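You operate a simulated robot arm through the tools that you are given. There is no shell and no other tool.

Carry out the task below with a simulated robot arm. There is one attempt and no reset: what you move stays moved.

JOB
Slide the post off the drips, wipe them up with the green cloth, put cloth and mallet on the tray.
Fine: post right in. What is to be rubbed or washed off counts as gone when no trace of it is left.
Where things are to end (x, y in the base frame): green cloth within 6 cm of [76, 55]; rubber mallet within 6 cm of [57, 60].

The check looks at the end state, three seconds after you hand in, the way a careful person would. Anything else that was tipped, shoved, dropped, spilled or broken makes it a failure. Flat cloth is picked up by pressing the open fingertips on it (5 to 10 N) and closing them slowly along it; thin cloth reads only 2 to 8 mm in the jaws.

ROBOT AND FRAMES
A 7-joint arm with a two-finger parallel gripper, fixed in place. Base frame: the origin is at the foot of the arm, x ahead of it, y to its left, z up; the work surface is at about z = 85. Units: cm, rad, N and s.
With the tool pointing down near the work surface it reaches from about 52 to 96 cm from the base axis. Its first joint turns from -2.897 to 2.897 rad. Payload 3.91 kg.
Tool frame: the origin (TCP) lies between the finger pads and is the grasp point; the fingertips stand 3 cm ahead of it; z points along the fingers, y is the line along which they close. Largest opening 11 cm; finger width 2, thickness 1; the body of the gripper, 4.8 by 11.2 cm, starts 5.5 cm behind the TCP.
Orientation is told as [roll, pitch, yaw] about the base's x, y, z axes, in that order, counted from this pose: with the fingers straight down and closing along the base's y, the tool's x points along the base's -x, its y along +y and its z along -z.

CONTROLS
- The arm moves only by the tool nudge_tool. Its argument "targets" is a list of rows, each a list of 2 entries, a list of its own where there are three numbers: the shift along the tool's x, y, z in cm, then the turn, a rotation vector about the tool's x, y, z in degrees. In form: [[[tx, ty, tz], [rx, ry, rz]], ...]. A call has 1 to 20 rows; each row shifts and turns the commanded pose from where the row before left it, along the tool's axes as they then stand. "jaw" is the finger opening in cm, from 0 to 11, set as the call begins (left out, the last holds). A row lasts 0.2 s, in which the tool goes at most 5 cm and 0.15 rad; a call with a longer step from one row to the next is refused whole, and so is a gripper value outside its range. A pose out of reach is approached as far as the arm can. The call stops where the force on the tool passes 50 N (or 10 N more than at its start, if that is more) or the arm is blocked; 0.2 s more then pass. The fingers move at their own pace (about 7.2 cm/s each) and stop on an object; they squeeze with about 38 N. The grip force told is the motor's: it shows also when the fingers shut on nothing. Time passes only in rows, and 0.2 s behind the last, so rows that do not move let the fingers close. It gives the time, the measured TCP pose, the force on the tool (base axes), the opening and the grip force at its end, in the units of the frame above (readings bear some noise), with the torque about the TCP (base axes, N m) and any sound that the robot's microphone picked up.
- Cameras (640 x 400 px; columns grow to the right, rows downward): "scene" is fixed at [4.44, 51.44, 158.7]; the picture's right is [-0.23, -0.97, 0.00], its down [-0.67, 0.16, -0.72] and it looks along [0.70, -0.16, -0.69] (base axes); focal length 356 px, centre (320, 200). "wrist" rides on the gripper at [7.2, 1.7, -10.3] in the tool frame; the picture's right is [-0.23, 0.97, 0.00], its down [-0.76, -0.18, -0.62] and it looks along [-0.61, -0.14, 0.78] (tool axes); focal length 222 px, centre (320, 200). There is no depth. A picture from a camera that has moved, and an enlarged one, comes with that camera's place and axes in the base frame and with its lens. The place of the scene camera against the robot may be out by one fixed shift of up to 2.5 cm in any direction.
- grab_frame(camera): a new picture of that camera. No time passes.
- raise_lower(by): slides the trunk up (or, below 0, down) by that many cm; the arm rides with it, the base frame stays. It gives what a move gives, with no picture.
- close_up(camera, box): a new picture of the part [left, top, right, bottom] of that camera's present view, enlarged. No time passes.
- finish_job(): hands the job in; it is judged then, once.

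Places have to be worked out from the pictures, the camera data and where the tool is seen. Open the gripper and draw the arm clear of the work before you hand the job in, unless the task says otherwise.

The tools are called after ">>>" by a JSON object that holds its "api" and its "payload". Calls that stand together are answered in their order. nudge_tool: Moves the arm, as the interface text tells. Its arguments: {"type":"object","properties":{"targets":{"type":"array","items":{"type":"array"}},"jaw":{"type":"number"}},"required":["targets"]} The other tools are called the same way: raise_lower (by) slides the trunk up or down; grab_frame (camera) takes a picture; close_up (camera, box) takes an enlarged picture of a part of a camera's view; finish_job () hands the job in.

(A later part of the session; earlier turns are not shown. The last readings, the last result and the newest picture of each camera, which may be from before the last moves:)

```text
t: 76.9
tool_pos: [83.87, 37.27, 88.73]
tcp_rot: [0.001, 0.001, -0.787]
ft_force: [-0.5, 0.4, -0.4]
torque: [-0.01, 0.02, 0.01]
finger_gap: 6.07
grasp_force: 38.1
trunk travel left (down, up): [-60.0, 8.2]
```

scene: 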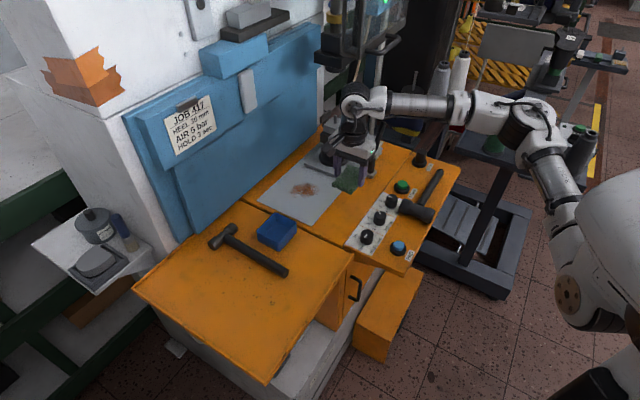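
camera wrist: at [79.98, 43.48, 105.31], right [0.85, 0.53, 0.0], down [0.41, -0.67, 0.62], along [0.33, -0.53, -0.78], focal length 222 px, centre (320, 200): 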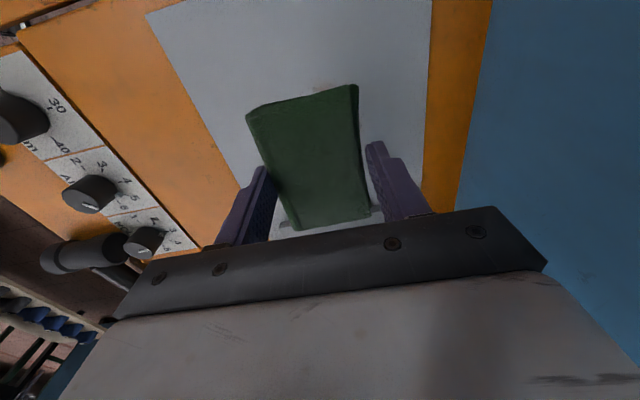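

>>> {"api": "nudge_tool", "payload": {"targets": [[[0, 0, 0.1], [0, 0, 0]], [[0, 0, 0], [0, 0, 0]]]}}

>>> {"api": "nudge_tool", "payload": {"targets": [[[0, 0, 0.1], [0, 0, 0]], [[0, 0, 0], [0, 0, 0]]]}}

>>> {"api": "close_up", "payload": {"camera": "scene", "box": [250, 130, 350, 230]}}

```text
t: 77.5
tool_pos: [83.66, 37.38, 88.64]
tcp_rot: [0.001, 0.001, -0.79]
ft_force: [-0.8, 0.4, -0.8]
torque: [0.05, 0.01, 0.0]
finger_gap: 6.08
grasp_force: 37.7
trunk travel left (down, up): [-60.0, 8.2]
```

```text
t: 78.1
tool_pos: [83.84, 37.31, 88.55]
tcp_rot: [0.003, 0.002, -0.789]
ft_force: [0.2, 0.3, 0.3]
torque: [-0.03, 0.02, -0.01]
finger_gap: 6.07
grasp_force: 37.6
trunk travel left (down, up): [-60.0, 8.2]
```

```text
4.00 times, centred on (300, 180) of scene
camera zoom: at [4.44, 51.44, 158.7], right [-0.23, -0.97, 0.0], down [-0.67, 0.16, -0.72], along [0.7, -0.16, -0.69], focal length 1422 px, centre (400, 280)
```

zoom: 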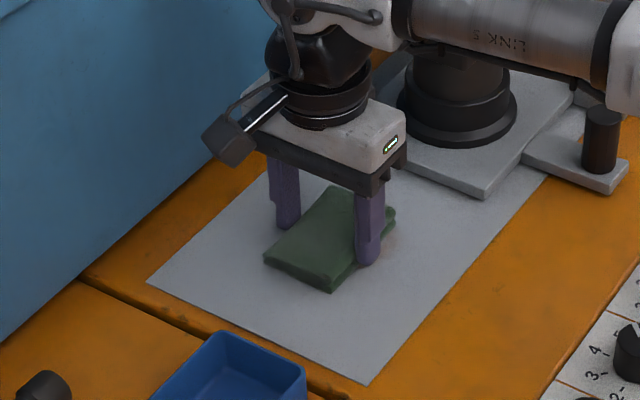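

The cloth appears right at the plate, but no force yet at z≈88.55. I keep lowering by 1 mm until it presses.

>>> {"api": "nudge_tool", "payload": {"targets": [[[0, 0, 0.1], [0, 0, 0]], [[0, 0, 0], [0, 0, 0]]]}}

>>> {"api": "nudge_tool", "payload": {"targets": [[[0, 0, 0.1], [0, 0, 0]], [[0, 0, 0], [0, 0, 0]]]}}

```text
t: 78.7
tool_pos: [83.81, 37.35, 88.47]
tcp_rot: [0.002, 0.002, -0.789]
ft_force: [0.9, 0.5, 3.6]
torque: [-0.03, 0.01, 0.04]
finger_gap: 6.06
grasp_force: 37.9
trunk travel left (down, up): [-60.0, 8.2]
```

```text
t: 79.3
tool_pos: [83.76, 37.36, 88.62]
tcp_rot: [0.002, 0.001, -0.788]
ft_force: [0.7, -0.2, 8.2]
torque: [-0.15, 0.13, 0.03]
finger_gap: 6.07
grasp_force: 38.1
trunk travel left (down, up): [-60.0, 8.2]
```

Contact at ~8 N. I begin wiping with short strokes along the machine's right/left, watching the force.

>>> {"api": "nudge_tool", "payload": {"targets": [[[-0.6, 0, 0], [0, 0, 0]], [[-0.6, 0, 0], [0, 0, 0]], [[-0.6, 0, 0], [0, 0, 0]], [[-0.6, 0, 0], [0, 0, 0]], [[0.6, 0, 0], [0, 0, 0]], [[0.6, 0, 0], [0, 0, 0]], [[0.6, 0, 0], [0, 0, 0]], [[0.6, 0, 0], [0, 0, 0]], [[0.6, 0, 0], [0, 0, 0]], [[0.6, 0, 0], [0, 0, 0]], [[0.6, 0, 0], [0, 0, 0]], [[0.6, 0, 0], [0, 0, 0]], [[0, 0, 0], [0, 0, 0]]]}}

>>> {"api": "close_up", "payload": {"camera": "scene", "box": [250, 130, 350, 230]}}

>>> {"api": "grab_frame", "payload": {"camera": "wrist"}}

```text
t: 82.1
tool_pos: [82.13, 39.0, 88.45]
tcp_rot: [0.001, -0.001, -0.789]
ft_force: [2.2, -2.1, 7.1]
torque: [-0.12, -0.07, -0.02]
finger_gap: 6.07
grasp_force: 37.9
trunk travel left (down, up): [-60.0, 8.2]
```

```text
4.00 times, centred on (300, 180) of scene
camera zoom: at [4.44, 51.44, 158.7], right [-0.23, -0.97, 0.0], down [-0.67, 0.16, -0.72], along [0.7, -0.16, -0.69], focal length 1422 px, centre (400, 280)
```

zoom: 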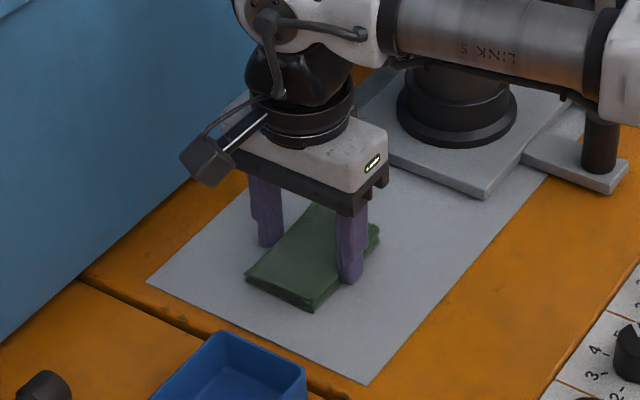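

```text
taken
camera wrist: at [78.18, 45.22, 98.84], right [0.85, 0.53, 0.0], down [0.41, -0.67, 0.62], along [0.33, -0.53, -0.78], focal length 222 px, centre (320, 200)
```

wrist: 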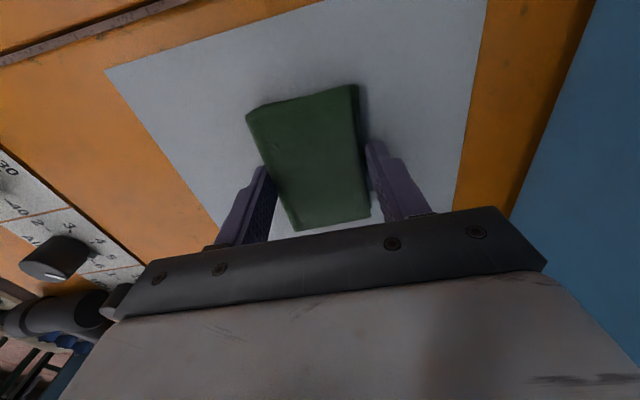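

The plate around the cloth already looks cleaner. I wipe the nearer band (in≈84) and the farther band (in≈87) over the full length.

>>> {"api": "nudge_tool", "payload": {"targets": [[[0, -0.8, 0], [0, 0, 0]], [[0, -0.8, 0], [0, 0, 0]], [[-0.6, 0, 0], [0, 0, 0]], [[-0.6, 0, 0], [0, 0, 0]], [[-0.6, 0, 0], [0, 0, 0]], [[-0.6, 0, 0], [0, 0, 0]], [[-0.6, 0, 0], [0, 0, 0]], [[-0.6, 0, 0], [0, 0, 0]], [[-0.6, 0, 0], [0, 0, 0]], [[-0.6, 0, 0], [0, 0, 0]], [[-0.6, 0, 0], [0, 0, 0]], [[-0.6, 0, 0], [0, 0, 0]], [[0, 0, 0], [0, 0, 0]]]}}

>>> {"api": "nudge_tool", "payload": {"targets": [[[0, 0.8, 0], [0, 0, 0]], [[0, 0.8, 0], [0, 0, 0]], [[0, 0.8, 0], [0, 0, 0]], [[0, 0.8, 0], [0, 0, 0]], [[0.6, 0, 0], [0, 0, 0]], [[0.6, 0, 0], [0, 0, 0]], [[0.6, 0, 0], [0, 0, 0]], [[0.6, 0, 0], [0, 0, 0]], [[0.6, 0, 0], [0, 0, 0]], [[0.6, 0, 0], [0, 0, 0]], [[0.6, 0, 0], [0, 0, 0]], [[0.6, 0, 0], [0, 0, 0]], [[0.6, 0, 0], [0, 0, 0]], [[0.6, 0, 0], [0, 0, 0]], [[0.6, 0, 0], [0, 0, 0]], [[0, 0, 0], [0, 0, 0]]]}}

>>> {"api": "close_up", "payload": {"camera": "scene", "box": [250, 130, 350, 230]}}

```text
t: 84.9
tool_pos: [85.19, 33.5, 88.6]
tcp_rot: [0.0, 0.001, -0.788]
ft_force: [-0.7, 0.5, 1.6]
torque: [0.03, -0.01, 0.04]
finger_gap: 6.07
grasp_force: 38.1
trunk travel left (down, up): [-60.0, 8.2]
```

```text
t: 88.3
tool_pos: [82.14, 39.96, 88.44]
tcp_rot: [0.003, 0.001, -0.788]
ft_force: [2.7, -2.8, 9.1]
torque: [-0.17, 0.01, -0.01]
finger_gap: 6.06
grasp_force: 38.0
out of reach, approached as far as the arm can: row 4
trunk travel left (down, up): [-60.0, 8.2]
```

```text
4.00 times, centred on (300, 180) of scene
camera zoom: at [4.44, 51.44, 158.7], right [-0.23, -0.97, 0.0], down [-0.67, 0.16, -0.72], along [0.7, -0.16, -0.69], focal length 1422 px, centre (400, 280)
```

zoom: 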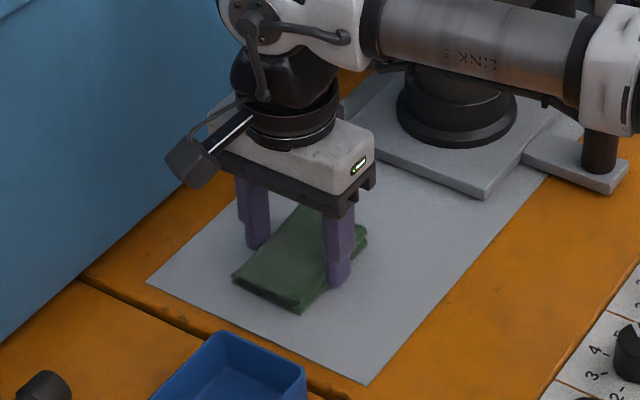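

Reach limit was grazed at the far corner. I lift the cloth, draw back toward the operator, and inspect the plate.

>>> {"api": "nudge_tool", "payload": {"targets": [[[0, 0, -0.5], [0, 0, 0]], [[0, -1, -1.5], [0, 0, 0]], [[0, -2, -2], [0, 0, 0]], [[-1, -4, -2], [0, 0, 0]], [[-1, -4, -2], [0, 0, 0]], [[-1, -4, -2], [0, 0, 0]], [[-1, -1, 0], [0, 0, 0]], [[0, 0, 0], [0, 0, 0]]]}}

>>> {"api": "grab_frame", "payload": {"camera": "wrist"}}

>>> {"api": "close_up", "payload": {"camera": "wrist", "box": [360, 0, 600, 150]}}

>>> {"api": "close_up", "payload": {"camera": "scene", "box": [250, 150, 350, 230]}}

```text
t: 90.1
tool_pos: [73.68, 25.62, 98.51]
tcp_rot: [0.002, 0.002, -0.789]
ft_force: [-1.0, -0.3, -0.4]
torque: [-0.01, -0.02, 0.05]
finger_gap: 6.06
grasp_force: 38.3
trunk travel left (down, up): [-60.0, 8.2]
```

```text
taken
camera wrist: at [69.67, 31.88, 108.86], right [0.85, 0.53, 0.0], down [0.41, -0.67, 0.62], along [0.33, -0.53, -0.78], focal length 222 px, centre (320, 200)
```

wrist: 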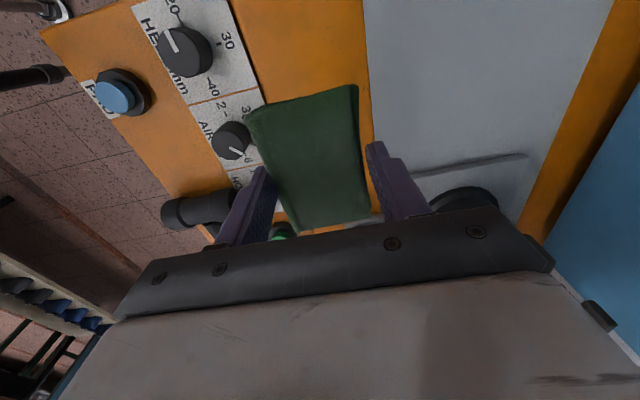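

```text
2.67 times, centred on (480, 75) of wrist
camera zoom: at [69.67, 31.88, 108.86], right [0.85, 0.53, 0.0], down [0.41, -0.67, 0.62], along [0.33, -0.53, -0.78], focal length 592 px, centre (-107, 533)
```

zoom: 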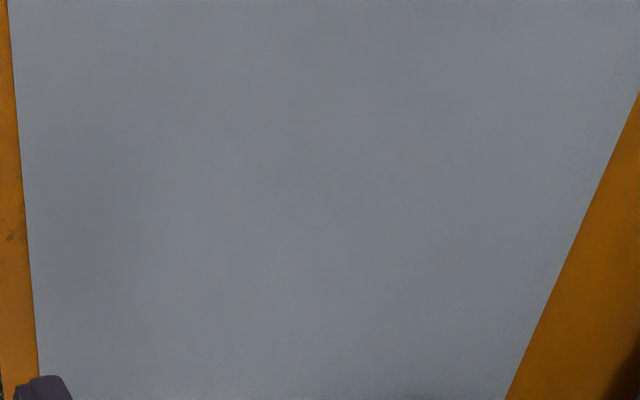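

```text
5.00 times, centred on (300, 190) of scene
camera zoom: at [4.44, 51.44, 158.7], right [-0.23, -0.97, 0.0], down [-0.67, 0.16, -0.72], along [0.7, -0.16, -0.69], focal length 1778 px, centre (420, 250)
```

zoom: 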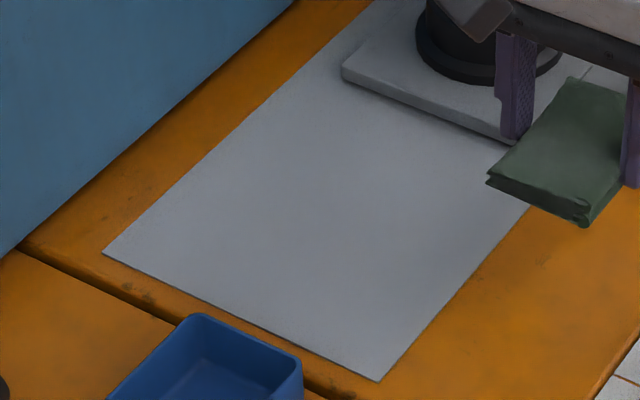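

The plate looks clean. I zoom in tightly on the former patch area to make sure no faint trace remains.

>>> {"api": "close_up", "payload": {"camera": "wrist", "box": [420, 0, 520, 60]}}

>>> {"api": "close_up", "payload": {"camera": "wrist", "box": [420, 50, 540, 130]}}

>>> {"api": "close_up", "payload": {"camera": "scene", "box": [280, 170, 330, 210]}}

```text
6.40 times, centred on (470, 30) of wrist
camera zoom: at [69.67, 31.88, 108.86], right [0.85, 0.53, 0.0], down [0.41, -0.67, 0.62], along [0.33, -0.53, -0.78], focal length 1422 px, centre (-640, 1288)
```

zoom: 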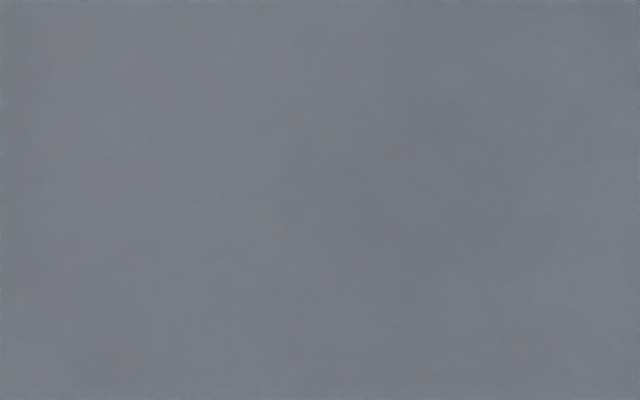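

```text
5.00 times, centred on (480, 90) of wrist
camera zoom: at [69.67, 31.88, 108.86], right [0.85, 0.53, 0.0], down [0.41, -0.67, 0.62], along [0.33, -0.53, -0.78], focal length 1111 px, centre (-480, 750)
```

zoom: 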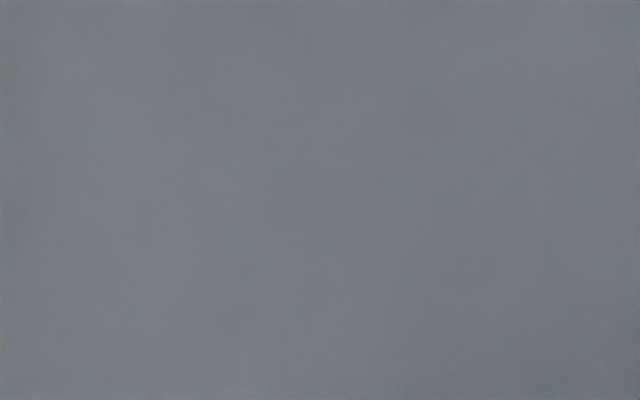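

```text
10.00 times, centred on (305, 190) of scene
camera zoom: at [4.44, 51.44, 158.7], right [-0.23, -0.97, 0.0], down [-0.67, 0.16, -0.72], along [0.7, -0.16, -0.69], focal length 3555 px, centre (470, 300)
```

zoom: 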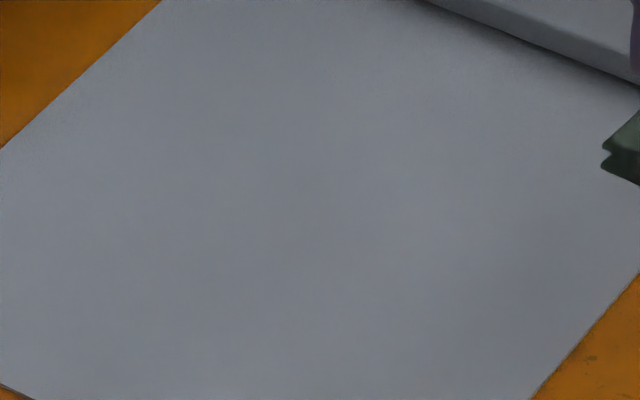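

I see no trace, but for certainty I make one more pass with steady pressure: return over the patch and lower to contact.

>>> {"api": "nudge_tool", "payload": {"targets": [[[0, 4, 1], [0, 0, 0]], [[0, 4, 2], [0, 0, 0]], [[-0.5, 3.5, 2], [0, 0, 0]], [[-0.5, 3, 2], [0, 0, 0]], [[0, 0, 1.5], [0, 0, 0]], [[0, 0, 0.6], [0, 0, 0]], [[0, 0, 0.4], [0, 0, 0]], [[0, 0, 0.3], [0, 0, 0]], [[0, 0, 0], [0, 0, 0]]]}}

>>> {"api": "nudge_tool", "payload": {"targets": [[[0, 0, 0.15], [0, 0, 0]], [[0, 0, 0.1], [0, 0, 0]], [[0, 0, 0], [0, 0, 0]]]}}

```text
t: 92.1
tool_pos: [84.56, 35.28, 88.47]
tcp_rot: [0.001, 0.004, -0.789]
ft_force: [0.5, -0.6, -0.6]
torque: [-0.02, 0.02, 0.0]
finger_gap: 6.09
grasp_force: 37.7
trunk travel left (down, up): [-60.0, 8.2]
```

```text
t: 92.9
tool_pos: [84.6, 35.32, 88.52]
tcp_rot: [0.002, 0.001, -0.79]
ft_force: [0.4, -0.6, 5.1]
torque: [-0.16, 0.01, -0.01]
finger_gap: 6.07
grasp_force: 38.3
trunk travel left (down, up): [-60.0, 8.2]
```

Contact at 5 N; I press slightly more and stroke the full area at two depths.

>>> {"api": "nudge_tool", "payload": {"targets": [[[0, -0.5, 0.06], [0, 0, 0]], [[-0.7, -0.3, 0], [0, 0, 0]], [[-0.7, 0, 0], [0, 0, 0]], [[0.8, 0, 0], [0, 0, 0]], [[0.8, 0, 0], [0, 0, 0]], [[0.8, 0, 0], [0, 0, 0]], [[0.8, 0, 0], [0, 0, 0]], [[0.8, 0, 0], [0, 0, 0]], [[0.8, 0, 0], [0, 0, 0]], [[0.8, 0, 0], [0, 0, 0]], [[0.8, 0, 0], [0, 0, 0]], [[0, 0.8, 0], [0, 0, 0]], [[0, 0.8, 0], [0, 0, 0]], [[0, 0.6, 0], [0, 0, 0]], [[0, 0, 0], [0, 0, 0]]]}}

>>> {"api": "nudge_tool", "payload": {"targets": [[[-0.8, 0, 0], [0, 0, 0]], [[-0.8, 0, 0], [0, 0, 0]], [[-0.8, 0, 0], [0, 0, 0]], [[-0.8, 0, 0], [0, 0, 0]], [[-0.8, 0, 0], [0, 0, 0]], [[-0.8, 0, 0], [0, 0, 0]], [[-0.8, 0, 0], [0, 0, 0]], [[0.8, -0.3, 0], [0, 0, 0]], [[0.8, -0.3, 0], [0, 0, 0]], [[0.8, -0.3, 0], [0, 0, 0]], [[0.8, 0.3, 0], [0, 0, 0]], [[0.8, 0.3, 0], [0, 0, 0]], [[0.8, 0.3, 0], [0, 0, 0]], [[0.8, 0, 0], [0, 0, 0]], [[0, 0, 0], [0, 0, 0]]]}}

```text
t: 96.1
tool_pos: [82.08, 39.86, 88.45]
tcp_rot: [0.001, 0.003, -0.789]
ft_force: [-6.2, -1.4, 12.3]
torque: [0.0, 0.24, 0.05]
finger_gap: 6.06
grasp_force: 37.8
trunk travel left (down, up): [-60.0, 8.2]
```

```text
t: 99.3
tool_pos: [81.95, 39.87, 88.41]
tcp_rot: [0.002, 0.002, -0.79]
ft_force: [3.0, -3.5, 10.3]
torque: [-0.12, -0.1, 0.03]
finger_gap: 6.05
grasp_force: 37.6
trunk travel left (down, up): [-60.0, 8.2]
```

Second pass done at 8–12 N. I lift, draw back toward the operator and check the plate again before heading to the tray.

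>>> {"api": "nudge_tool", "payload": {"targets": [[[0, 0, -0.5], [0, 0, 0]], [[0, -1, -1.5], [0, 0, 0]], [[0, -2, -2], [0, 0, 0]], [[-1, -4, -2], [0, 0, 0]], [[-1, -4, -2], [0, 0, 0]], [[-1, -4, -2], [0, 0, 0]], [[-1, -1, 0], [0, 0, 0]], [[0, 0, 0], [0, 0, 0]]]}}

>>> {"api": "close_up", "payload": {"camera": "wrist", "box": [360, 0, 600, 150]}}

>>> {"api": "close_up", "payload": {"camera": "scene", "box": [260, 150, 350, 220]}}

```text
t: 101.1
tool_pos: [73.47, 25.8, 98.35]
tcp_rot: [0.004, 0.001, -0.788]
ft_force: [0.5, -0.8, -0.1]
torque: [0.0, 0.03, 0.0]
finger_gap: 6.08
grasp_force: 38.3
trunk travel left (down, up): [-60.0, 8.2]
```

```text
2.67 times, centred on (480, 75) of wrist
camera zoom: at [69.63, 32.06, 108.74], right [0.85, 0.53, 0.0], down [0.41, -0.67, 0.62], along [0.33, -0.53, -0.78], focal length 592 px, centre (-107, 533)
```

zoom: 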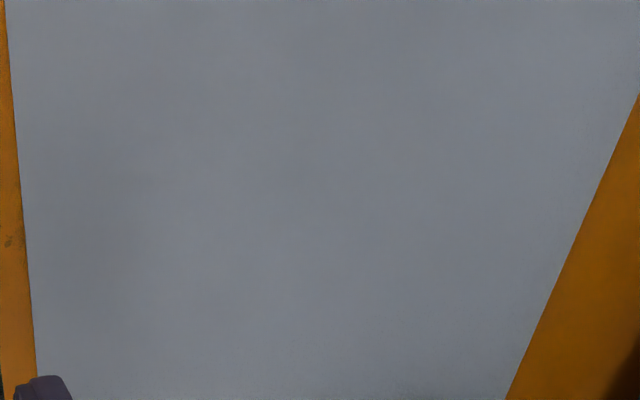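

```text
5.71 times, centred on (305, 185) of scene
camera zoom: at [4.44, 51.44, 158.7], right [-0.23, -0.97, 0.0], down [-0.67, 0.16, -0.72], along [0.7, -0.16, -0.69], focal length 2032 px, centre (406, 286)
```

zoom: 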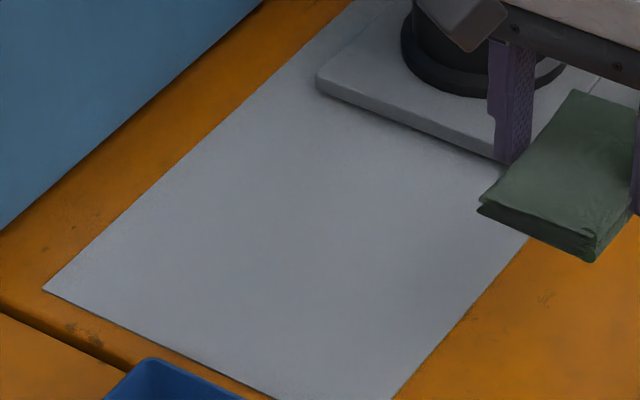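

The plate is clean. Now I carry the cloth over to the tray side at z≈100 and turn the tool 90° so the cloth's long side will lie in/out, fitting between the hammer head, the blue box and the tray's edge.

>>> {"api": "nudge_tool", "payload": {"targets": [[[3, 1, -1.5], [0, 0, 0]], [[4, 1, 0], [0, 0, 0]], [[4, 1, 0], [0, 0, 0]], [[4, 1, 0], [0, 0, 0]], [[3.7, 0, 0], [0, 0, 0]], [[0, 0, 0], [0, 0, -7.5]], [[0, 0, 0], [0, 0, -7.5]], [[0, 0, 0], [0, 0, -7.5]], [[0, 0, 0], [0, 0, -7.5]], [[0, 0, 0], [0, 0, -7.5]], [[0, 0, 0], [0, 0, -7.5]], [[0, 0, 0], [0, 0, -7.5]], [[0, 0, 0], [0, 0, -7.5]], [[0, 0, 0], [0, 0, -7.5]], [[0, 0, 0], [0, 0, -7.5]], [[0, 0, 0], [0, 0, -7.5]], [[0, 0, 0], [0, 0, -7.5]], [[0, 0, 0], [0, 0, 0]]]}}

>>> {"api": "grab_frame", "payload": {"camera": "wrist"}}

>>> {"api": "grab_frame", "payload": {"camera": "scene"}}

```text
t: 104.9
tool_pos: [63.27, 41.73, 99.9]
tcp_rot: [0.002, -0.002, 0.784]
ft_force: [0.8, -0.3, -0.9]
torque: [0.04, 0.0, -0.03]
finger_gap: 6.07
grasp_force: 37.5
trunk travel left (down, up): [-60.0, 8.2]
```

```text
taken
camera wrist: at [56.91, 37.8, 110.12], right [-0.53, 0.85, 0.0], down [0.66, 0.41, 0.62], along [0.53, 0.33, -0.78], focal length 222 px, centre (320, 200)
```

wrist: 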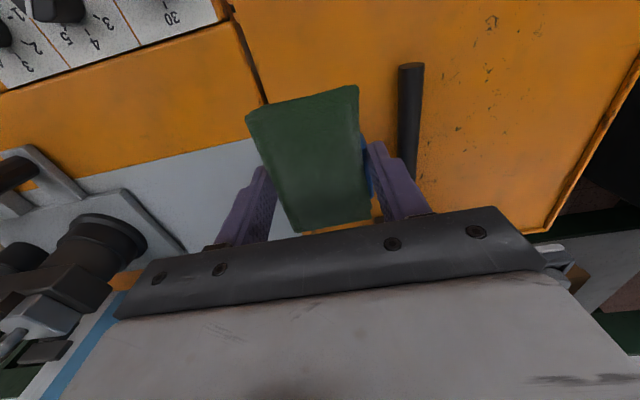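

```text
taken
```

scene: 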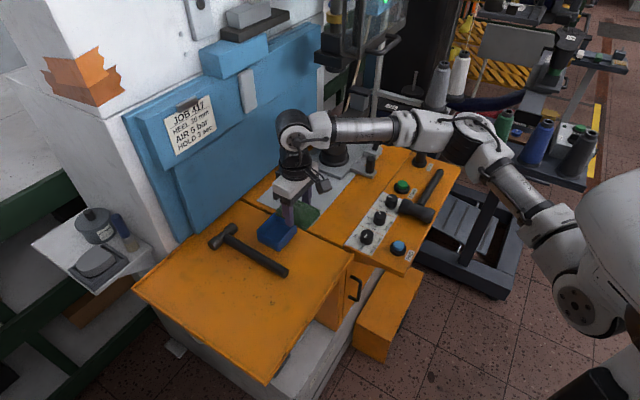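

This orientation hides the area ahead. I turn back to the previous yaw and move in a bit so the wrist camera (on the left side) can see the free spot, hammer head, and box before placing.

>>> {"api": "nudge_tool", "payload": {"targets": [[[0, 0, 0], [0, 0, 7.5]], [[0, 0, 0], [0, 0, 7.5]], [[0, 0, 0], [0, 0, 7.5]], [[0, 0, 0], [0, 0, 7.5]], [[0, 0, 0], [0, 0, 7.5]], [[0, 0, 0], [0, 0, 7.5]], [[0, 0, 0], [0, 0, 7.5]], [[0, 0, 0], [0, 0, 7.5]], [[0, 0, 0], [0, 0, 7.5]], [[0, 0, 0], [0, 0, 7.5]], [[0, 0, 0], [0, 0, 7.5]], [[0, 0, 0], [0, 0, 7.5]], [[0, 2.5, 0], [0, 0, 0]], [[0, 2.5, 0], [0, 0, 0]], [[0, 2.5, 0], [0, 0, 0]], [[0, 0, 0], [0, 0, 0]]]}}

>>> {"api": "grab_frame", "payload": {"camera": "wrist"}}

>>> {"api": "close_up", "payload": {"camera": "wrist", "box": [340, 0, 640, 180]}}

>>> {"api": "close_up", "payload": {"camera": "scene", "box": [190, 160, 330, 290]}}

```text
t: 108.3
tool_pos: [68.44, 47.22, 99.9]
tcp_rot: [0.0, 0.002, -0.79]
ft_force: [-0.1, -0.4, -0.8]
torque: [0.01, 0.03, 0.01]
finger_gap: 6.07
grasp_force: 37.9
trunk travel left (down, up): [-60.0, 8.2]
```

```text
taken
camera wrist: at [64.66, 53.45, 110.26], right [0.85, 0.53, 0.0], down [0.41, -0.67, 0.62], along [0.33, -0.53, -0.78], focal length 222 px, centre (320, 200)
```

wrist: 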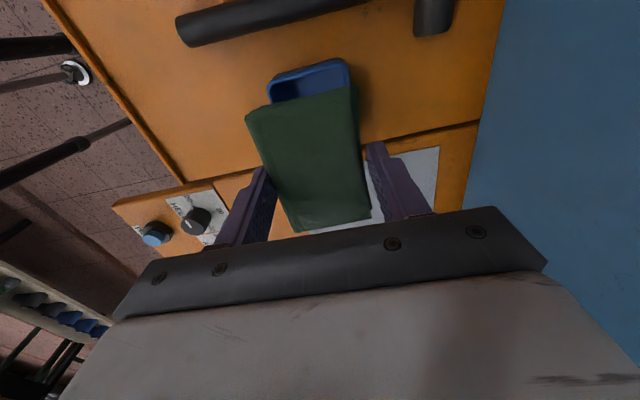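

```text
2.13 times, centred on (490, 90) of wrist
camera zoom: at [64.66, 53.45, 110.26], right [0.85, 0.53, 0.0], down [0.41, -0.67, 0.62], along [0.33, -0.53, -0.78], focal length 474 px, centre (-43, 435)
```

zoom: 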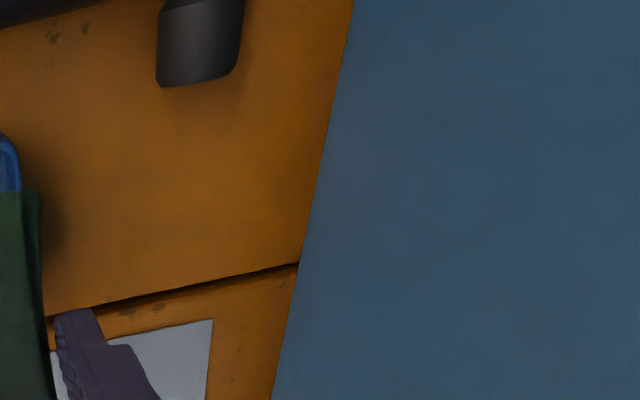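

```text
3.08 times, centred on (260, 225) of scene
camera zoom: at [4.44, 51.44, 158.7], right [-0.23, -0.97, 0.0], down [-0.67, 0.16, -0.72], along [0.7, -0.16, -0.69], focal length 1094 px, centre (505, 123)
```

zoom: 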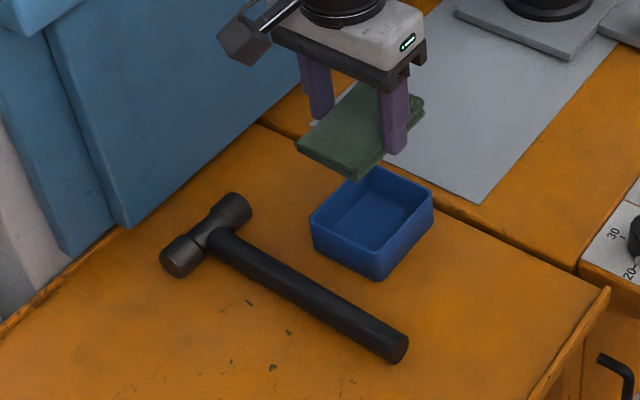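

The free spot is between the hammer head's end (right≈10.9), the seam (right≈20.3), the box's back edge (in≈85.3) and the panel (in≈99.4). I rotate the cloth 90° and approach in≈91, right≈15.7, descending in stages.

>>> {"api": "nudge_tool", "payload": {"targets": [[[0, 0, 0], [0, 0, -7.5]], [[0, 0, 0], [0, 0, -7.5]], [[0, 0, 0], [0, 0, -7.5]], [[0, 0, 0], [0, 0, -7.5]], [[0, 0, 0], [0, 0, -7.5]], [[0, 0, 0], [0, 0, -7.5]], [[0, 0, 0], [0, 0, -7.5]], [[0, 0, 0], [0, 0, -7.5]], [[0, 0, 0], [0, 0, -7.5]], [[0, 0, 0], [0, 0, -7.5]], [[0, 0, 0], [0, 0, -7.5]], [[0, 0, 0], [0, 0, -7.5]], [[-2, -0.7, 2], [0, 0, 0]], [[-2, 0, 2], [0, 0, 0]], [[-1, 0, 1], [0, 0, 0]], [[0, 0, 0], [0, 0, 0]]]}}

>>> {"api": "grab_frame", "payload": {"camera": "wrist"}}

>>> {"api": "close_up", "payload": {"camera": "scene", "box": [190, 80, 350, 280]}}

```text
t: 111.7
tool_pos: [72.72, 50.06, 94.82]
tcp_rot: [0.003, -0.001, 0.784]
ft_force: [-1.0, -0.5, -0.1]
torque: [-0.03, -0.03, -0.04]
finger_gap: 6.1
grasp_force: 38.2
trunk travel left (down, up): [-60.0, 8.2]
```

```text
taken
camera wrist: at [66.41, 46.17, 105.05], right [-0.53, 0.85, 0.0], down [0.67, 0.41, 0.62], along [0.53, 0.33, -0.78], focal length 222 px, centre (320, 200)
```

wrist: 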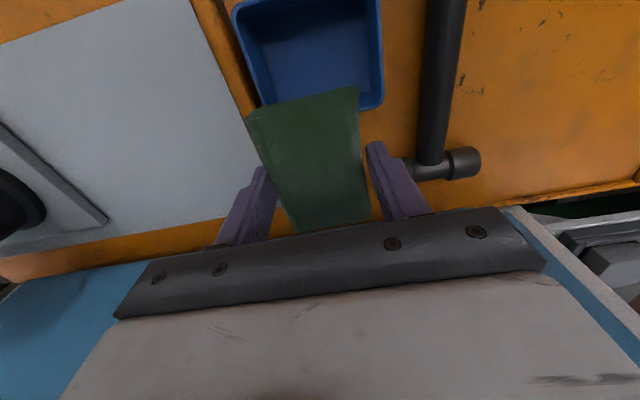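

```text
2.00 times, centred on (270, 180) of scene
camera zoom: at [4.44, 51.44, 158.7], right [-0.23, -0.97, 0.0], down [-0.67, 0.16, -0.72], along [0.7, -0.16, -0.69], focal length 711 px, centre (420, 240)
```

zoom: 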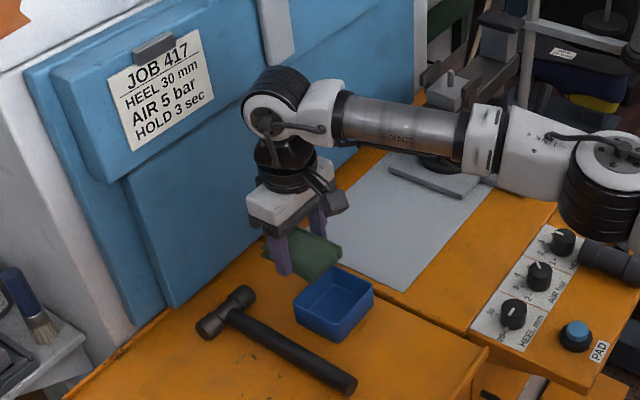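

The panel is vertical with the wrist still clear of it. I continue in at this height to pass the box, then start lowering once the cloth's rear edge is beyond it.

>>> {"api": "nudge_tool", "payload": {"targets": [[[-1, -0.1, 0], [0, 0, 0]], [[-1, -0.1, 0], [0, 0, 0]], [[-1, 0, 0], [0, 0, 0]], [[-1, 0, 0], [0, 0, 0]], [[-0.2, 0, 0.5], [0, 0, 0]], [[0, 0, 0], [0, 0, 0]]]}}

>>> {"api": "grab_frame", "payload": {"camera": "wrist"}}

>>> {"api": "close_up", "payload": {"camera": "scene", "box": [190, 80, 350, 280]}}

```text
t: 113.1
tool_pos: [74.26, 51.54, 94.29]
tcp_rot: [0.001, -0.003, 0.783]
ft_force: [0.1, 0.7, 0.3]
torque: [0.0, 0.0, 0.04]
finger_gap: 6.05
grasp_force: 37.8
out of reach, approached as far as the arm can: row 3, 4
trunk travel left (down, up): [-60.0, 8.2]
```

```text
taken
camera wrist: at [68.04, 47.59, 104.65], right [-0.53, 0.85, 0.0], down [0.67, 0.41, 0.62], along [0.53, 0.33, -0.78], focal length 222 px, centre (320, 200)
```

wrist: 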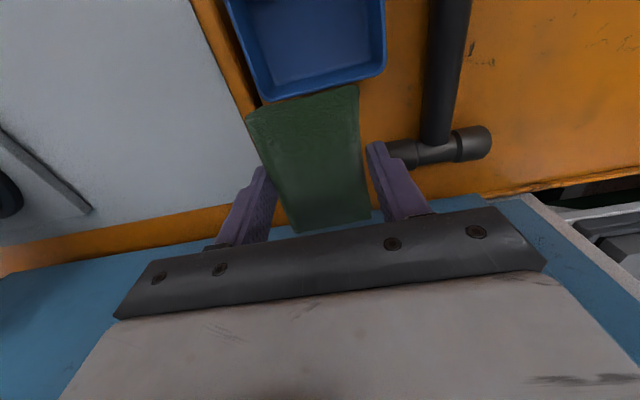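

```text
2.00 times, centred on (270, 180) of scene
camera zoom: at [4.44, 51.44, 158.7], right [-0.23, -0.97, 0.0], down [-0.67, 0.16, -0.72], along [0.7, -0.16, -0.69], focal length 711 px, centre (420, 240)
```

zoom: 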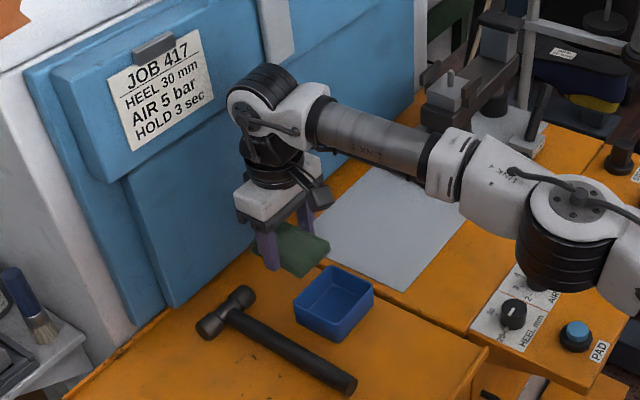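

The arm is at its reach limit at this height, with the cloth's rear edge still partly over the box. Raising the trunk will give more reach at this height, so I raise it 6 cm (the tool rides up with it).

>>> {"api": "raise_lower", "payload": {"by": 6}}

>>> {"api": "grab_frame", "payload": {"camera": "scene"}}

```text
t: 114.1
tool_pos: [74.4, 51.5, 100.31]
tcp_rot: [0.002, -0.003, 0.782]
ft_force: [-0.6, 0.1, -0.2]
torque: [0.0, 0.0, -0.02]
finger_gap: 6.09
grasp_force: 38.1
trunk travel left (down, up): [-66.0, 2.2]
```

```text
taken
```

scene: 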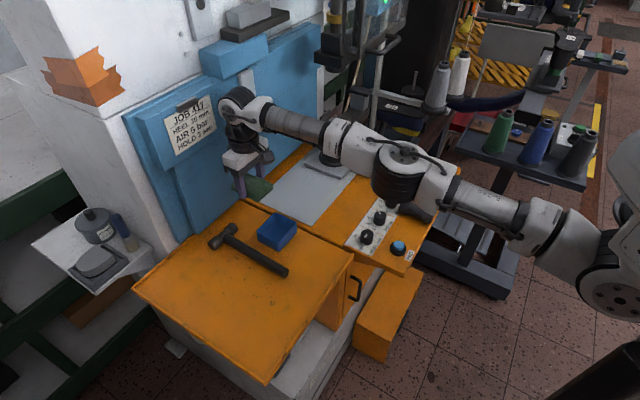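

TCP is at z≈100. I lower to ~95.8, then go the remaining 2 cm inward before descending beyond the box.

>>> {"api": "nudge_tool", "payload": {"targets": [[[0, 0, 2], [0, 0, 0]], [[0, 0, 2.5], [0, 0, 0]], [[-0.7, -0.1, 0], [0, 0, 0]], [[-0.7, -0.1, 0], [0, 0, 0]], [[-0.7, 0, 0], [0, 0, 0]], [[0, 0, 0], [0, 0, 0]]]}}

>>> {"api": "grab_frame", "payload": {"camera": "wrist"}}

>>> {"api": "close_up", "payload": {"camera": "scene", "box": [190, 80, 350, 280]}}

```text
t: 115.5
tool_pos: [74.32, 51.51, 95.87]
tcp_rot: [0.0, -0.002, 0.781]
ft_force: [0.2, -0.5, -0.2]
torque: [0.01, 0.0, -0.02]
finger_gap: 6.08
grasp_force: 38.3
out of reach, approached as far as the arm can: row 3, 4, 5
trunk travel left (down, up): [-66.0, 2.2]
```

```text
taken
camera wrist: at [68.01, 47.58, 106.23], right [-0.53, 0.85, 0.0], down [0.67, 0.41, 0.62], along [0.53, 0.33, -0.78], focal length 222 px, centre (320, 200)
```

wrist: 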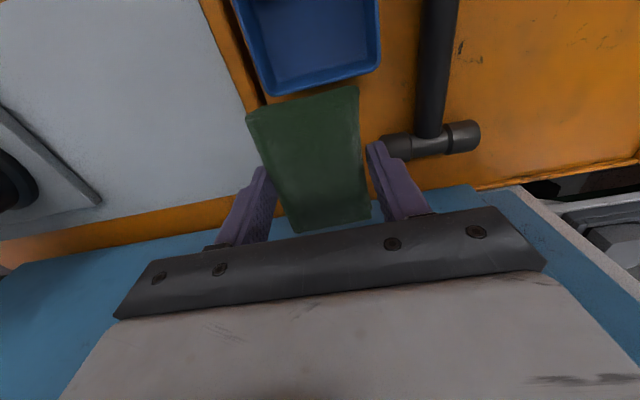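

```text
2.00 times, centred on (270, 180) of scene
camera zoom: at [4.44, 51.44, 158.7], right [-0.23, -0.97, 0.0], down [-0.67, 0.16, -0.72], along [0.7, -0.16, -0.69], focal length 711 px, centre (420, 240)
```

zoom: 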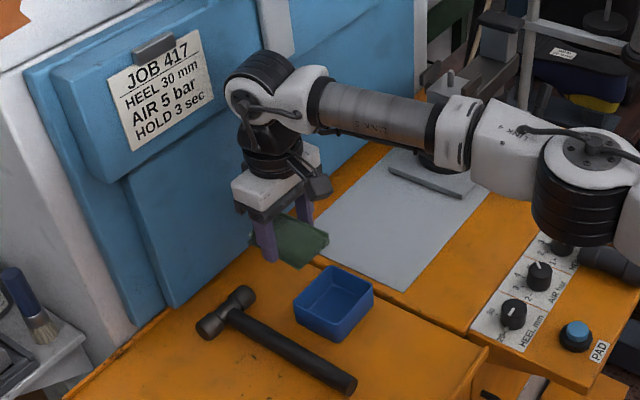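

Reach with this yaw ends at in≈89 regardless of height (likely a wrist-joint limit), leaving the cloth's rear edge ~1 cm over the box. I'll set the cloth down on the open front part of the tray, regrip it ~2 cm nearer its rear end, and then come back; first I move back to in≈69, right≈14.

>>> {"api": "nudge_tool", "payload": {"targets": [[[3, 0.4, 0], [0, 0, 0]], [[4, 0.4, 0], [0, 0, 0]], [[4, 0.4, 0], [0, 0, 0]], [[4, 0.4, 0], [0, 0, 0]], [[4, 0.4, 0], [0, 0, 0]], [[1, 0, 0], [0, 0, 0]], [[0, 0, 0], [0, 0, 0]]]}}

>>> {"api": "grab_frame", "payload": {"camera": "wrist"}}

>>> {"api": "close_up", "payload": {"camera": "scene", "box": [190, 160, 390, 320]}}

```text
t: 117.1
tool_pos: [58.93, 39.0, 95.93]
tcp_rot: [0.002, -0.003, 0.783]
ft_force: [0.5, 0.2, -1.5]
torque: [0.04, 0.03, 0.01]
finger_gap: 6.08
grasp_force: 37.6
trunk travel left (down, up): [-66.0, 2.2]
```

```text
taken
camera wrist: at [52.58, 34.98, 106.24], right [-0.53, 0.85, 0.0], down [0.67, 0.41, 0.62], along [0.53, 0.33, -0.78], focal length 222 px, centre (320, 200)
```

wrist: 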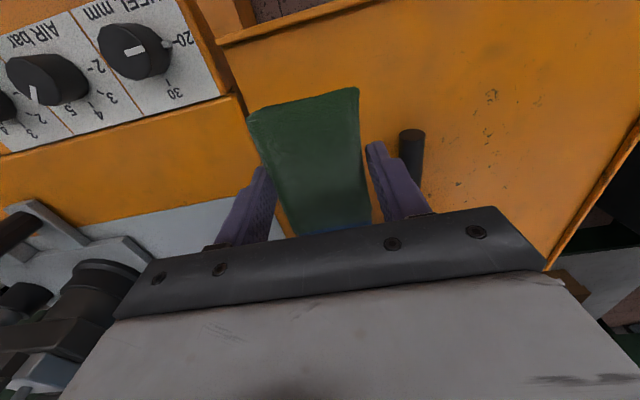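

```text
2.50 times, centred on (290, 240) of scene
camera zoom: at [4.44, 51.44, 158.7], right [-0.23, -0.97, 0.0], down [-0.67, 0.16, -0.72], along [0.7, -0.16, -0.69], focal length 889 px, centre (395, 100)
```

zoom: 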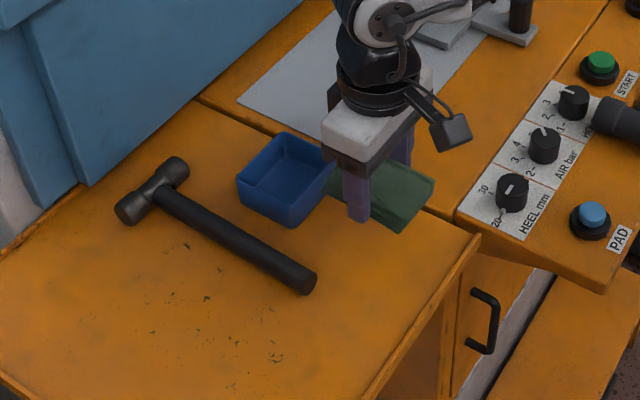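

The spot below is open tray. I lower until the cloth touches.

>>> {"api": "nudge_tool", "payload": {"targets": [[[0, 0, 2], [0, 0, 0]], [[0, 0, 2], [0, 0, 0]], [[0, 0, 1.5], [0, 0, 0]], [[0, 0, 0.8], [0, 0, 0]], [[0, 0, 0], [0, 0, 0]]]}}

>>> {"api": "nudge_tool", "payload": {"targets": [[[0, 0, 0.3], [0, 0, 0]], [[0, 0, 0.3], [0, 0, 0]], [[0, 0, 0.2], [0, 0, 0]], [[0, 0, 0], [0, 0, 0]]]}}

```text
t: 118.3
tool_pos: [58.84, 38.84, 89.41]
tcp_rot: [0.002, -0.002, 0.782]
ft_force: [0.0, 0.2, -0.3]
torque: [0.01, 0.01, -0.02]
finger_gap: 6.07
grasp_force: 37.8
trunk travel left (down, up): [-66.0, 2.2]
```

```text
t: 119.3
tool_pos: [58.75, 38.77, 88.7]
tcp_rot: [0.002, -0.001, 0.781]
ft_force: [-0.4, 0.6, -0.3]
torque: [-0.04, 0.0, 0.01]
finger_gap: 6.05
grasp_force: 38.4
trunk travel left (down, up): [-66.0, 2.2]
```

No contact yet at z≈88.7; I go down in smaller steps.

>>> {"api": "nudge_tool", "payload": {"targets": [[[0, 0, 0.15], [0, 0, 0]], [[0, 0, 0.15], [0, 0, 0]], [[0, 0, 0], [0, 0, 0]]]}}

>>> {"api": "nudge_tool", "payload": {"targets": [[[0, 0, 0.15], [0, 0, 0]], [[0, 0, 0.1], [0, 0, 0]], [[0, 0, 0], [0, 0, 0]]]}}

```text
t: 120.1
tool_pos: [58.74, 38.86, 88.44]
tcp_rot: [0.002, -0.001, 0.783]
ft_force: [0.5, 0.5, -0.9]
torque: [-0.01, -0.03, 0.01]
finger_gap: 6.08
grasp_force: 38.3
trunk travel left (down, up): [-66.0, 2.2]
```

```text
t: 120.9
tool_pos: [58.57, 38.75, 88.24]
tcp_rot: [0.002, -0.001, 0.783]
ft_force: [0.6, -0.5, -0.2]
torque: [0.02, 0.0, -0.01]
finger_gap: 6.05
grasp_force: 37.9
trunk travel left (down, up): [-66.0, 2.2]
```

Tray is a bit lower than the plate; I continue down gently.

>>> {"api": "nudge_tool", "payload": {"targets": [[[0, 0, 0.15], [0, 0, 0]], [[0, 0, 0], [0, 0, 0]]]}}

>>> {"api": "nudge_tool", "payload": {"targets": [[[0, 0, 0.15], [0, 0, 0]], [[0, 0, 0], [0, 0, 0]]]}}

>>> {"api": "close_up", "payload": {"camera": "scene", "box": [250, 200, 330, 270]}}

```text
t: 121.5
tool_pos: [58.72, 38.81, 88.14]
tcp_rot: [0.003, -0.002, 0.781]
ft_force: [-0.6, -0.1, 0.8]
torque: [-0.01, 0.0, -0.01]
finger_gap: 6.05
grasp_force: 38.2
trunk travel left (down, up): [-66.0, 2.2]
```

```text
t: 122.1
tool_pos: [58.67, 38.8, 87.97]
tcp_rot: [0.001, -0.003, 0.782]
ft_force: [0.8, -1.4, 1.6]
torque: [-0.11, 0.02, 0.07]
finger_gap: 6.09
grasp_force: 37.7
trunk travel left (down, up): [-66.0, 2.2]
```

```text
5.71 times, centred on (290, 235) of scene
camera zoom: at [4.44, 51.44, 158.7], right [-0.23, -0.97, 0.0], down [-0.67, 0.16, -0.72], along [0.7, -0.16, -0.69], focal length 2032 px, centre (491, 0)
```

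zoom: 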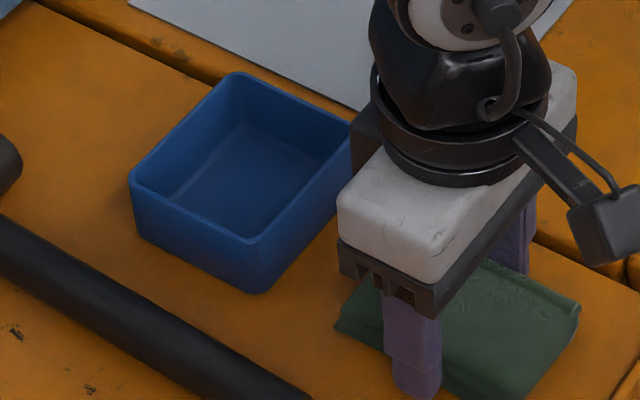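

The cloth touches at z≈88. I open to 7.4 cm, slide the fingers 2 cm toward the operator along its sides, and check.

>>> {"api": "nudge_tool", "payload": {"targets": [[[0, 0, 0], [0, 0, 0]], [[0, 0, 0], [0, 0, 0]]], "jaw": 7.4}}

>>> {"api": "nudge_tool", "payload": {"targets": [[[0.5, 0, 0], [0, 0, 0]], [[0.5, 0, 0], [0, 0, 0]], [[0.5, 0, 0], [0, 0, 0]], [[0.5, 0, 0], [0, 0, 0]], [[0, 0, 0], [0, 0, 0]]]}}

>>> {"api": "close_up", "payload": {"camera": "wrist", "box": [200, 40, 460, 240]}}

```text
t: 122.7
tool_pos: [58.67, 38.83, 88.02]
tcp_rot: [0.002, -0.002, 0.782]
ft_force: [-0.6, 0.0, 0.0]
torque: [-0.01, 0.0, -0.01]
finger_gap: 7.44
grasp_force: 0.0
trunk travel left (down, up): [-66.0, 2.2]
```

```text
t: 123.9
tool_pos: [57.42, 37.28, 87.93]
tcp_rot: [0.001, -0.001, 0.781]
ft_force: [0.1, -0.6, 0.1]
torque: [0.02, 0.02, -0.01]
finger_gap: 7.42
grasp_force: 0.1
trunk travel left (down, up): [-66.0, 2.2]
```

```text
2.00 times, centred on (330, 140) of wrist
camera zoom: at [51.01, 33.36, 98.22], right [-0.53, 0.85, 0.0], down [0.67, 0.41, 0.62], along [0.53, 0.33, -0.78], focal length 444 px, centre (300, 320)
```

zoom: 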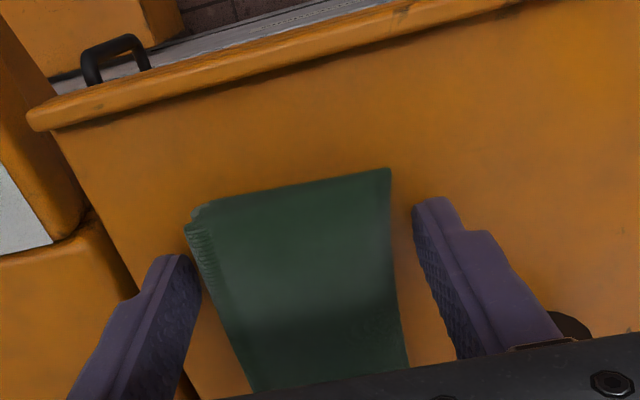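

The fingers are now 2 cm nearer the cloth's operator-side end. I close on it and lift.

>>> {"api": "nudge_tool", "payload": {"targets": [[[0, 0, 0], [0, 0, 0]], [[0, 0, 0], [0, 0, 0]]], "jaw": 5.4}}

>>> {"api": "nudge_tool", "payload": {"targets": [[[0, 0, -0.5], [0, 0, 0]], [[0, 0, -1], [0, 0, 0]], [[0, 0, -1.5], [0, 0, 0]], [[0, 0, -2.5], [0, 0, 0]], [[0, 0, -2.5], [0, 0, 0]], [[0, 0, 0], [0, 0, 0]]]}}

>>> {"api": "grab_frame", "payload": {"camera": "wrist"}}

>>> {"api": "close_up", "payload": {"camera": "scene", "box": [190, 160, 390, 320]}}

```text
t: 124.5
tool_pos: [57.31, 37.38, 87.8]
tcp_rot: [0.002, 0.0, 0.782]
ft_force: [0.7, -0.4, 1.3]
torque: [-0.03, -0.01, -0.01]
finger_gap: 6.09
grasp_force: 37.8
trunk travel left (down, up): [-66.0, 2.2]
```

```text
t: 125.9
tool_pos: [57.34, 37.54, 95.77]
tcp_rot: [0.001, -0.002, 0.781]
ft_force: [0.0, -0.3, -1.0]
torque: [-0.02, 0.06, -0.01]
finger_gap: 6.06
grasp_force: 38.3
trunk travel left (down, up): [-66.0, 2.2]
```

```text
taken
camera wrist: at [51.07, 33.53, 106.15], right [-0.53, 0.85, 0.0], down [0.67, 0.41, 0.62], along [0.53, 0.33, -0.78], focal length 222 px, centre (320, 200)
```

wrist: 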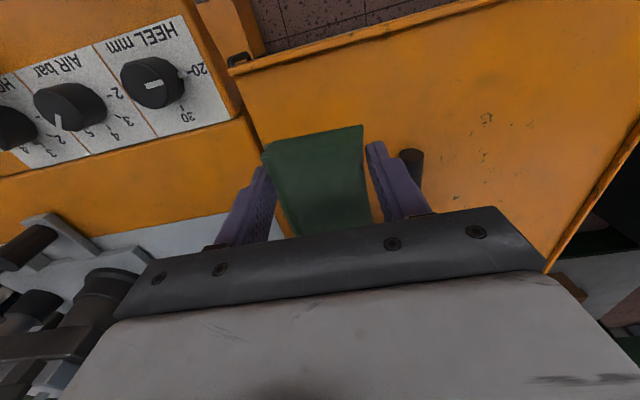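

```text
2.50 times, centred on (290, 240) of scene
camera zoom: at [4.44, 51.44, 158.7], right [-0.23, -0.97, 0.0], down [-0.67, 0.16, -0.72], along [0.7, -0.16, -0.69], focal length 889 px, centre (395, 100)
```

zoom: 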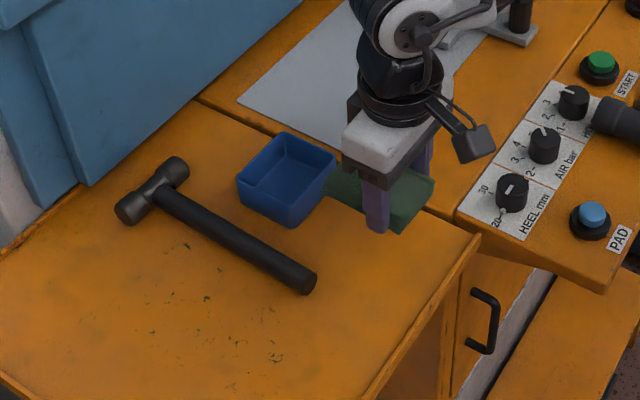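

The cloth is held nearer its rear end. I move back in at this height to in≈88.7, right≈16.2, so the whole cloth passes beyond the box.

>>> {"api": "nudge_tool", "payload": {"targets": [[[-4, -0.6, 0], [0, 0, 0]], [[-4, -0.6, 0], [0, 0, 0]], [[-4, -0.5, 0], [0, 0, 0]], [[-4, -0.5, 0], [0, 0, 0]], [[-3, 0, 0], [0, 0, 0]], [[-1.6, 0, 0], [0, 0, 0]], [[-1, 0, 0], [0, 0, 0]], [[0, 0, 0], [0, 0, 0]]]}}

>>> {"api": "grab_frame", "payload": {"camera": "wrist"}}

>>> {"api": "close_up", "payload": {"camera": "scene", "box": [190, 130, 350, 280]}}

```text
t: 127.7
tool_pos: [74.21, 51.25, 95.68]
tcp_rot: [0.004, 0.0, 0.783]
ft_force: [0.5, -0.1, 0.4]
torque: [0.0, -0.01, -0.01]
finger_gap: 6.05
grasp_force: 37.8
trunk travel left (down, up): [-66.0, 2.2]
```

```text
taken
camera wrist: at [67.93, 47.17, 106.07], right [-0.53, 0.85, 0.0], down [0.67, 0.41, 0.62], along [0.53, 0.33, -0.78], focal length 222 px, centre (320, 200)
```

wrist: 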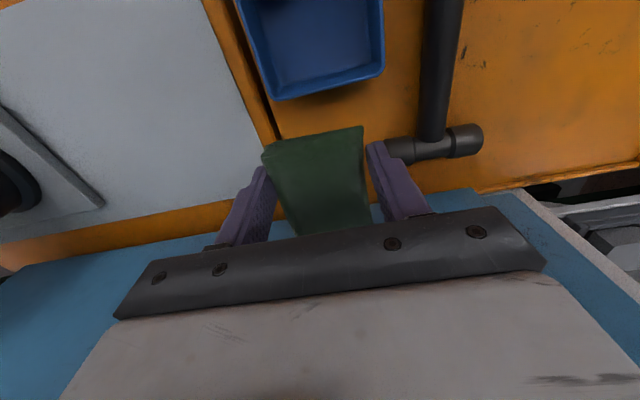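

```text
2.67 times, centred on (270, 205) of scene
camera zoom: at [4.44, 51.44, 158.7], right [-0.23, -0.97, 0.0], down [-0.67, 0.16, -0.72], along [0.7, -0.16, -0.69], focal length 948 px, centre (453, 187)
```

zoom: 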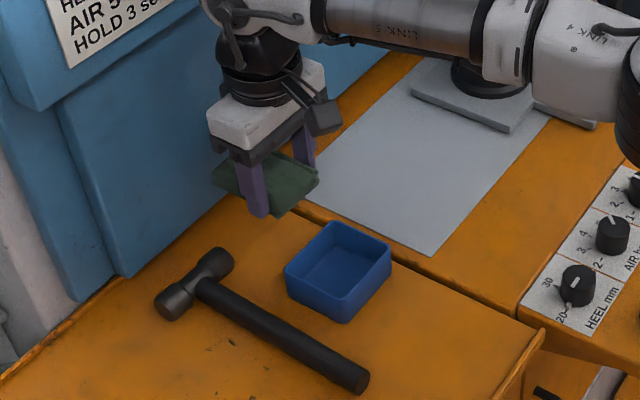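

The cloth now fully clears the box (≈1.5 cm), the hammer head (≈2 cm) and the seam (≈1 cm). I lower it.

>>> {"api": "nudge_tool", "payload": {"targets": [[[0, 0, 1.5], [0, 0, 0]], [[0, 0, 1.5], [0, 0, 0]], [[0, 0, 1.5], [0, 0, 0]], [[0, 0, 1.2], [0, 0, 0]], [[0, 0, 0.8], [0, 0, 0]], [[0, 0, 0.4], [0, 0, 0]], [[0, 0, 0], [0, 0, 0]]]}}

>>> {"api": "grab_frame", "payload": {"camera": "wrist"}}

>>> {"api": "close_up", "payload": {"camera": "scene", "box": [190, 130, 350, 280]}}

```text
t: 129.3
tool_pos: [74.23, 51.21, 88.98]
tcp_rot: [0.0, -0.002, 0.781]
ft_force: [0.6, 0.4, -0.1]
torque: [-0.03, 0.0, -0.02]
finger_gap: 6.08
grasp_force: 37.8
trunk travel left (down, up): [-66.0, 2.2]
```

```text
taken
camera wrist: at [67.91, 47.21, 99.3], right [-0.53, 0.85, 0.0], down [0.67, 0.41, 0.62], along [0.53, 0.33, -0.78], focal length 222 px, centre (320, 200)
```

wrist: 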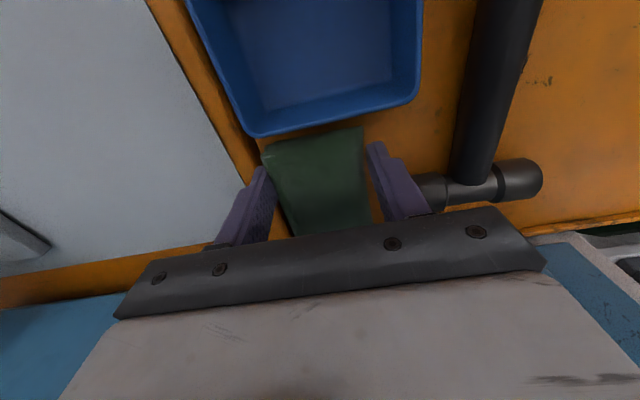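

```text
2.67 times, centred on (270, 205) of scene
camera zoom: at [4.44, 51.44, 158.7], right [-0.23, -0.97, 0.0], down [-0.67, 0.16, -0.72], along [0.7, -0.16, -0.69], focal length 948 px, centre (453, 187)
```

zoom: 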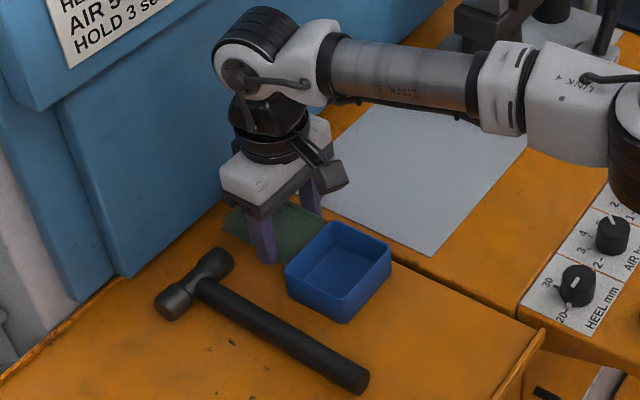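

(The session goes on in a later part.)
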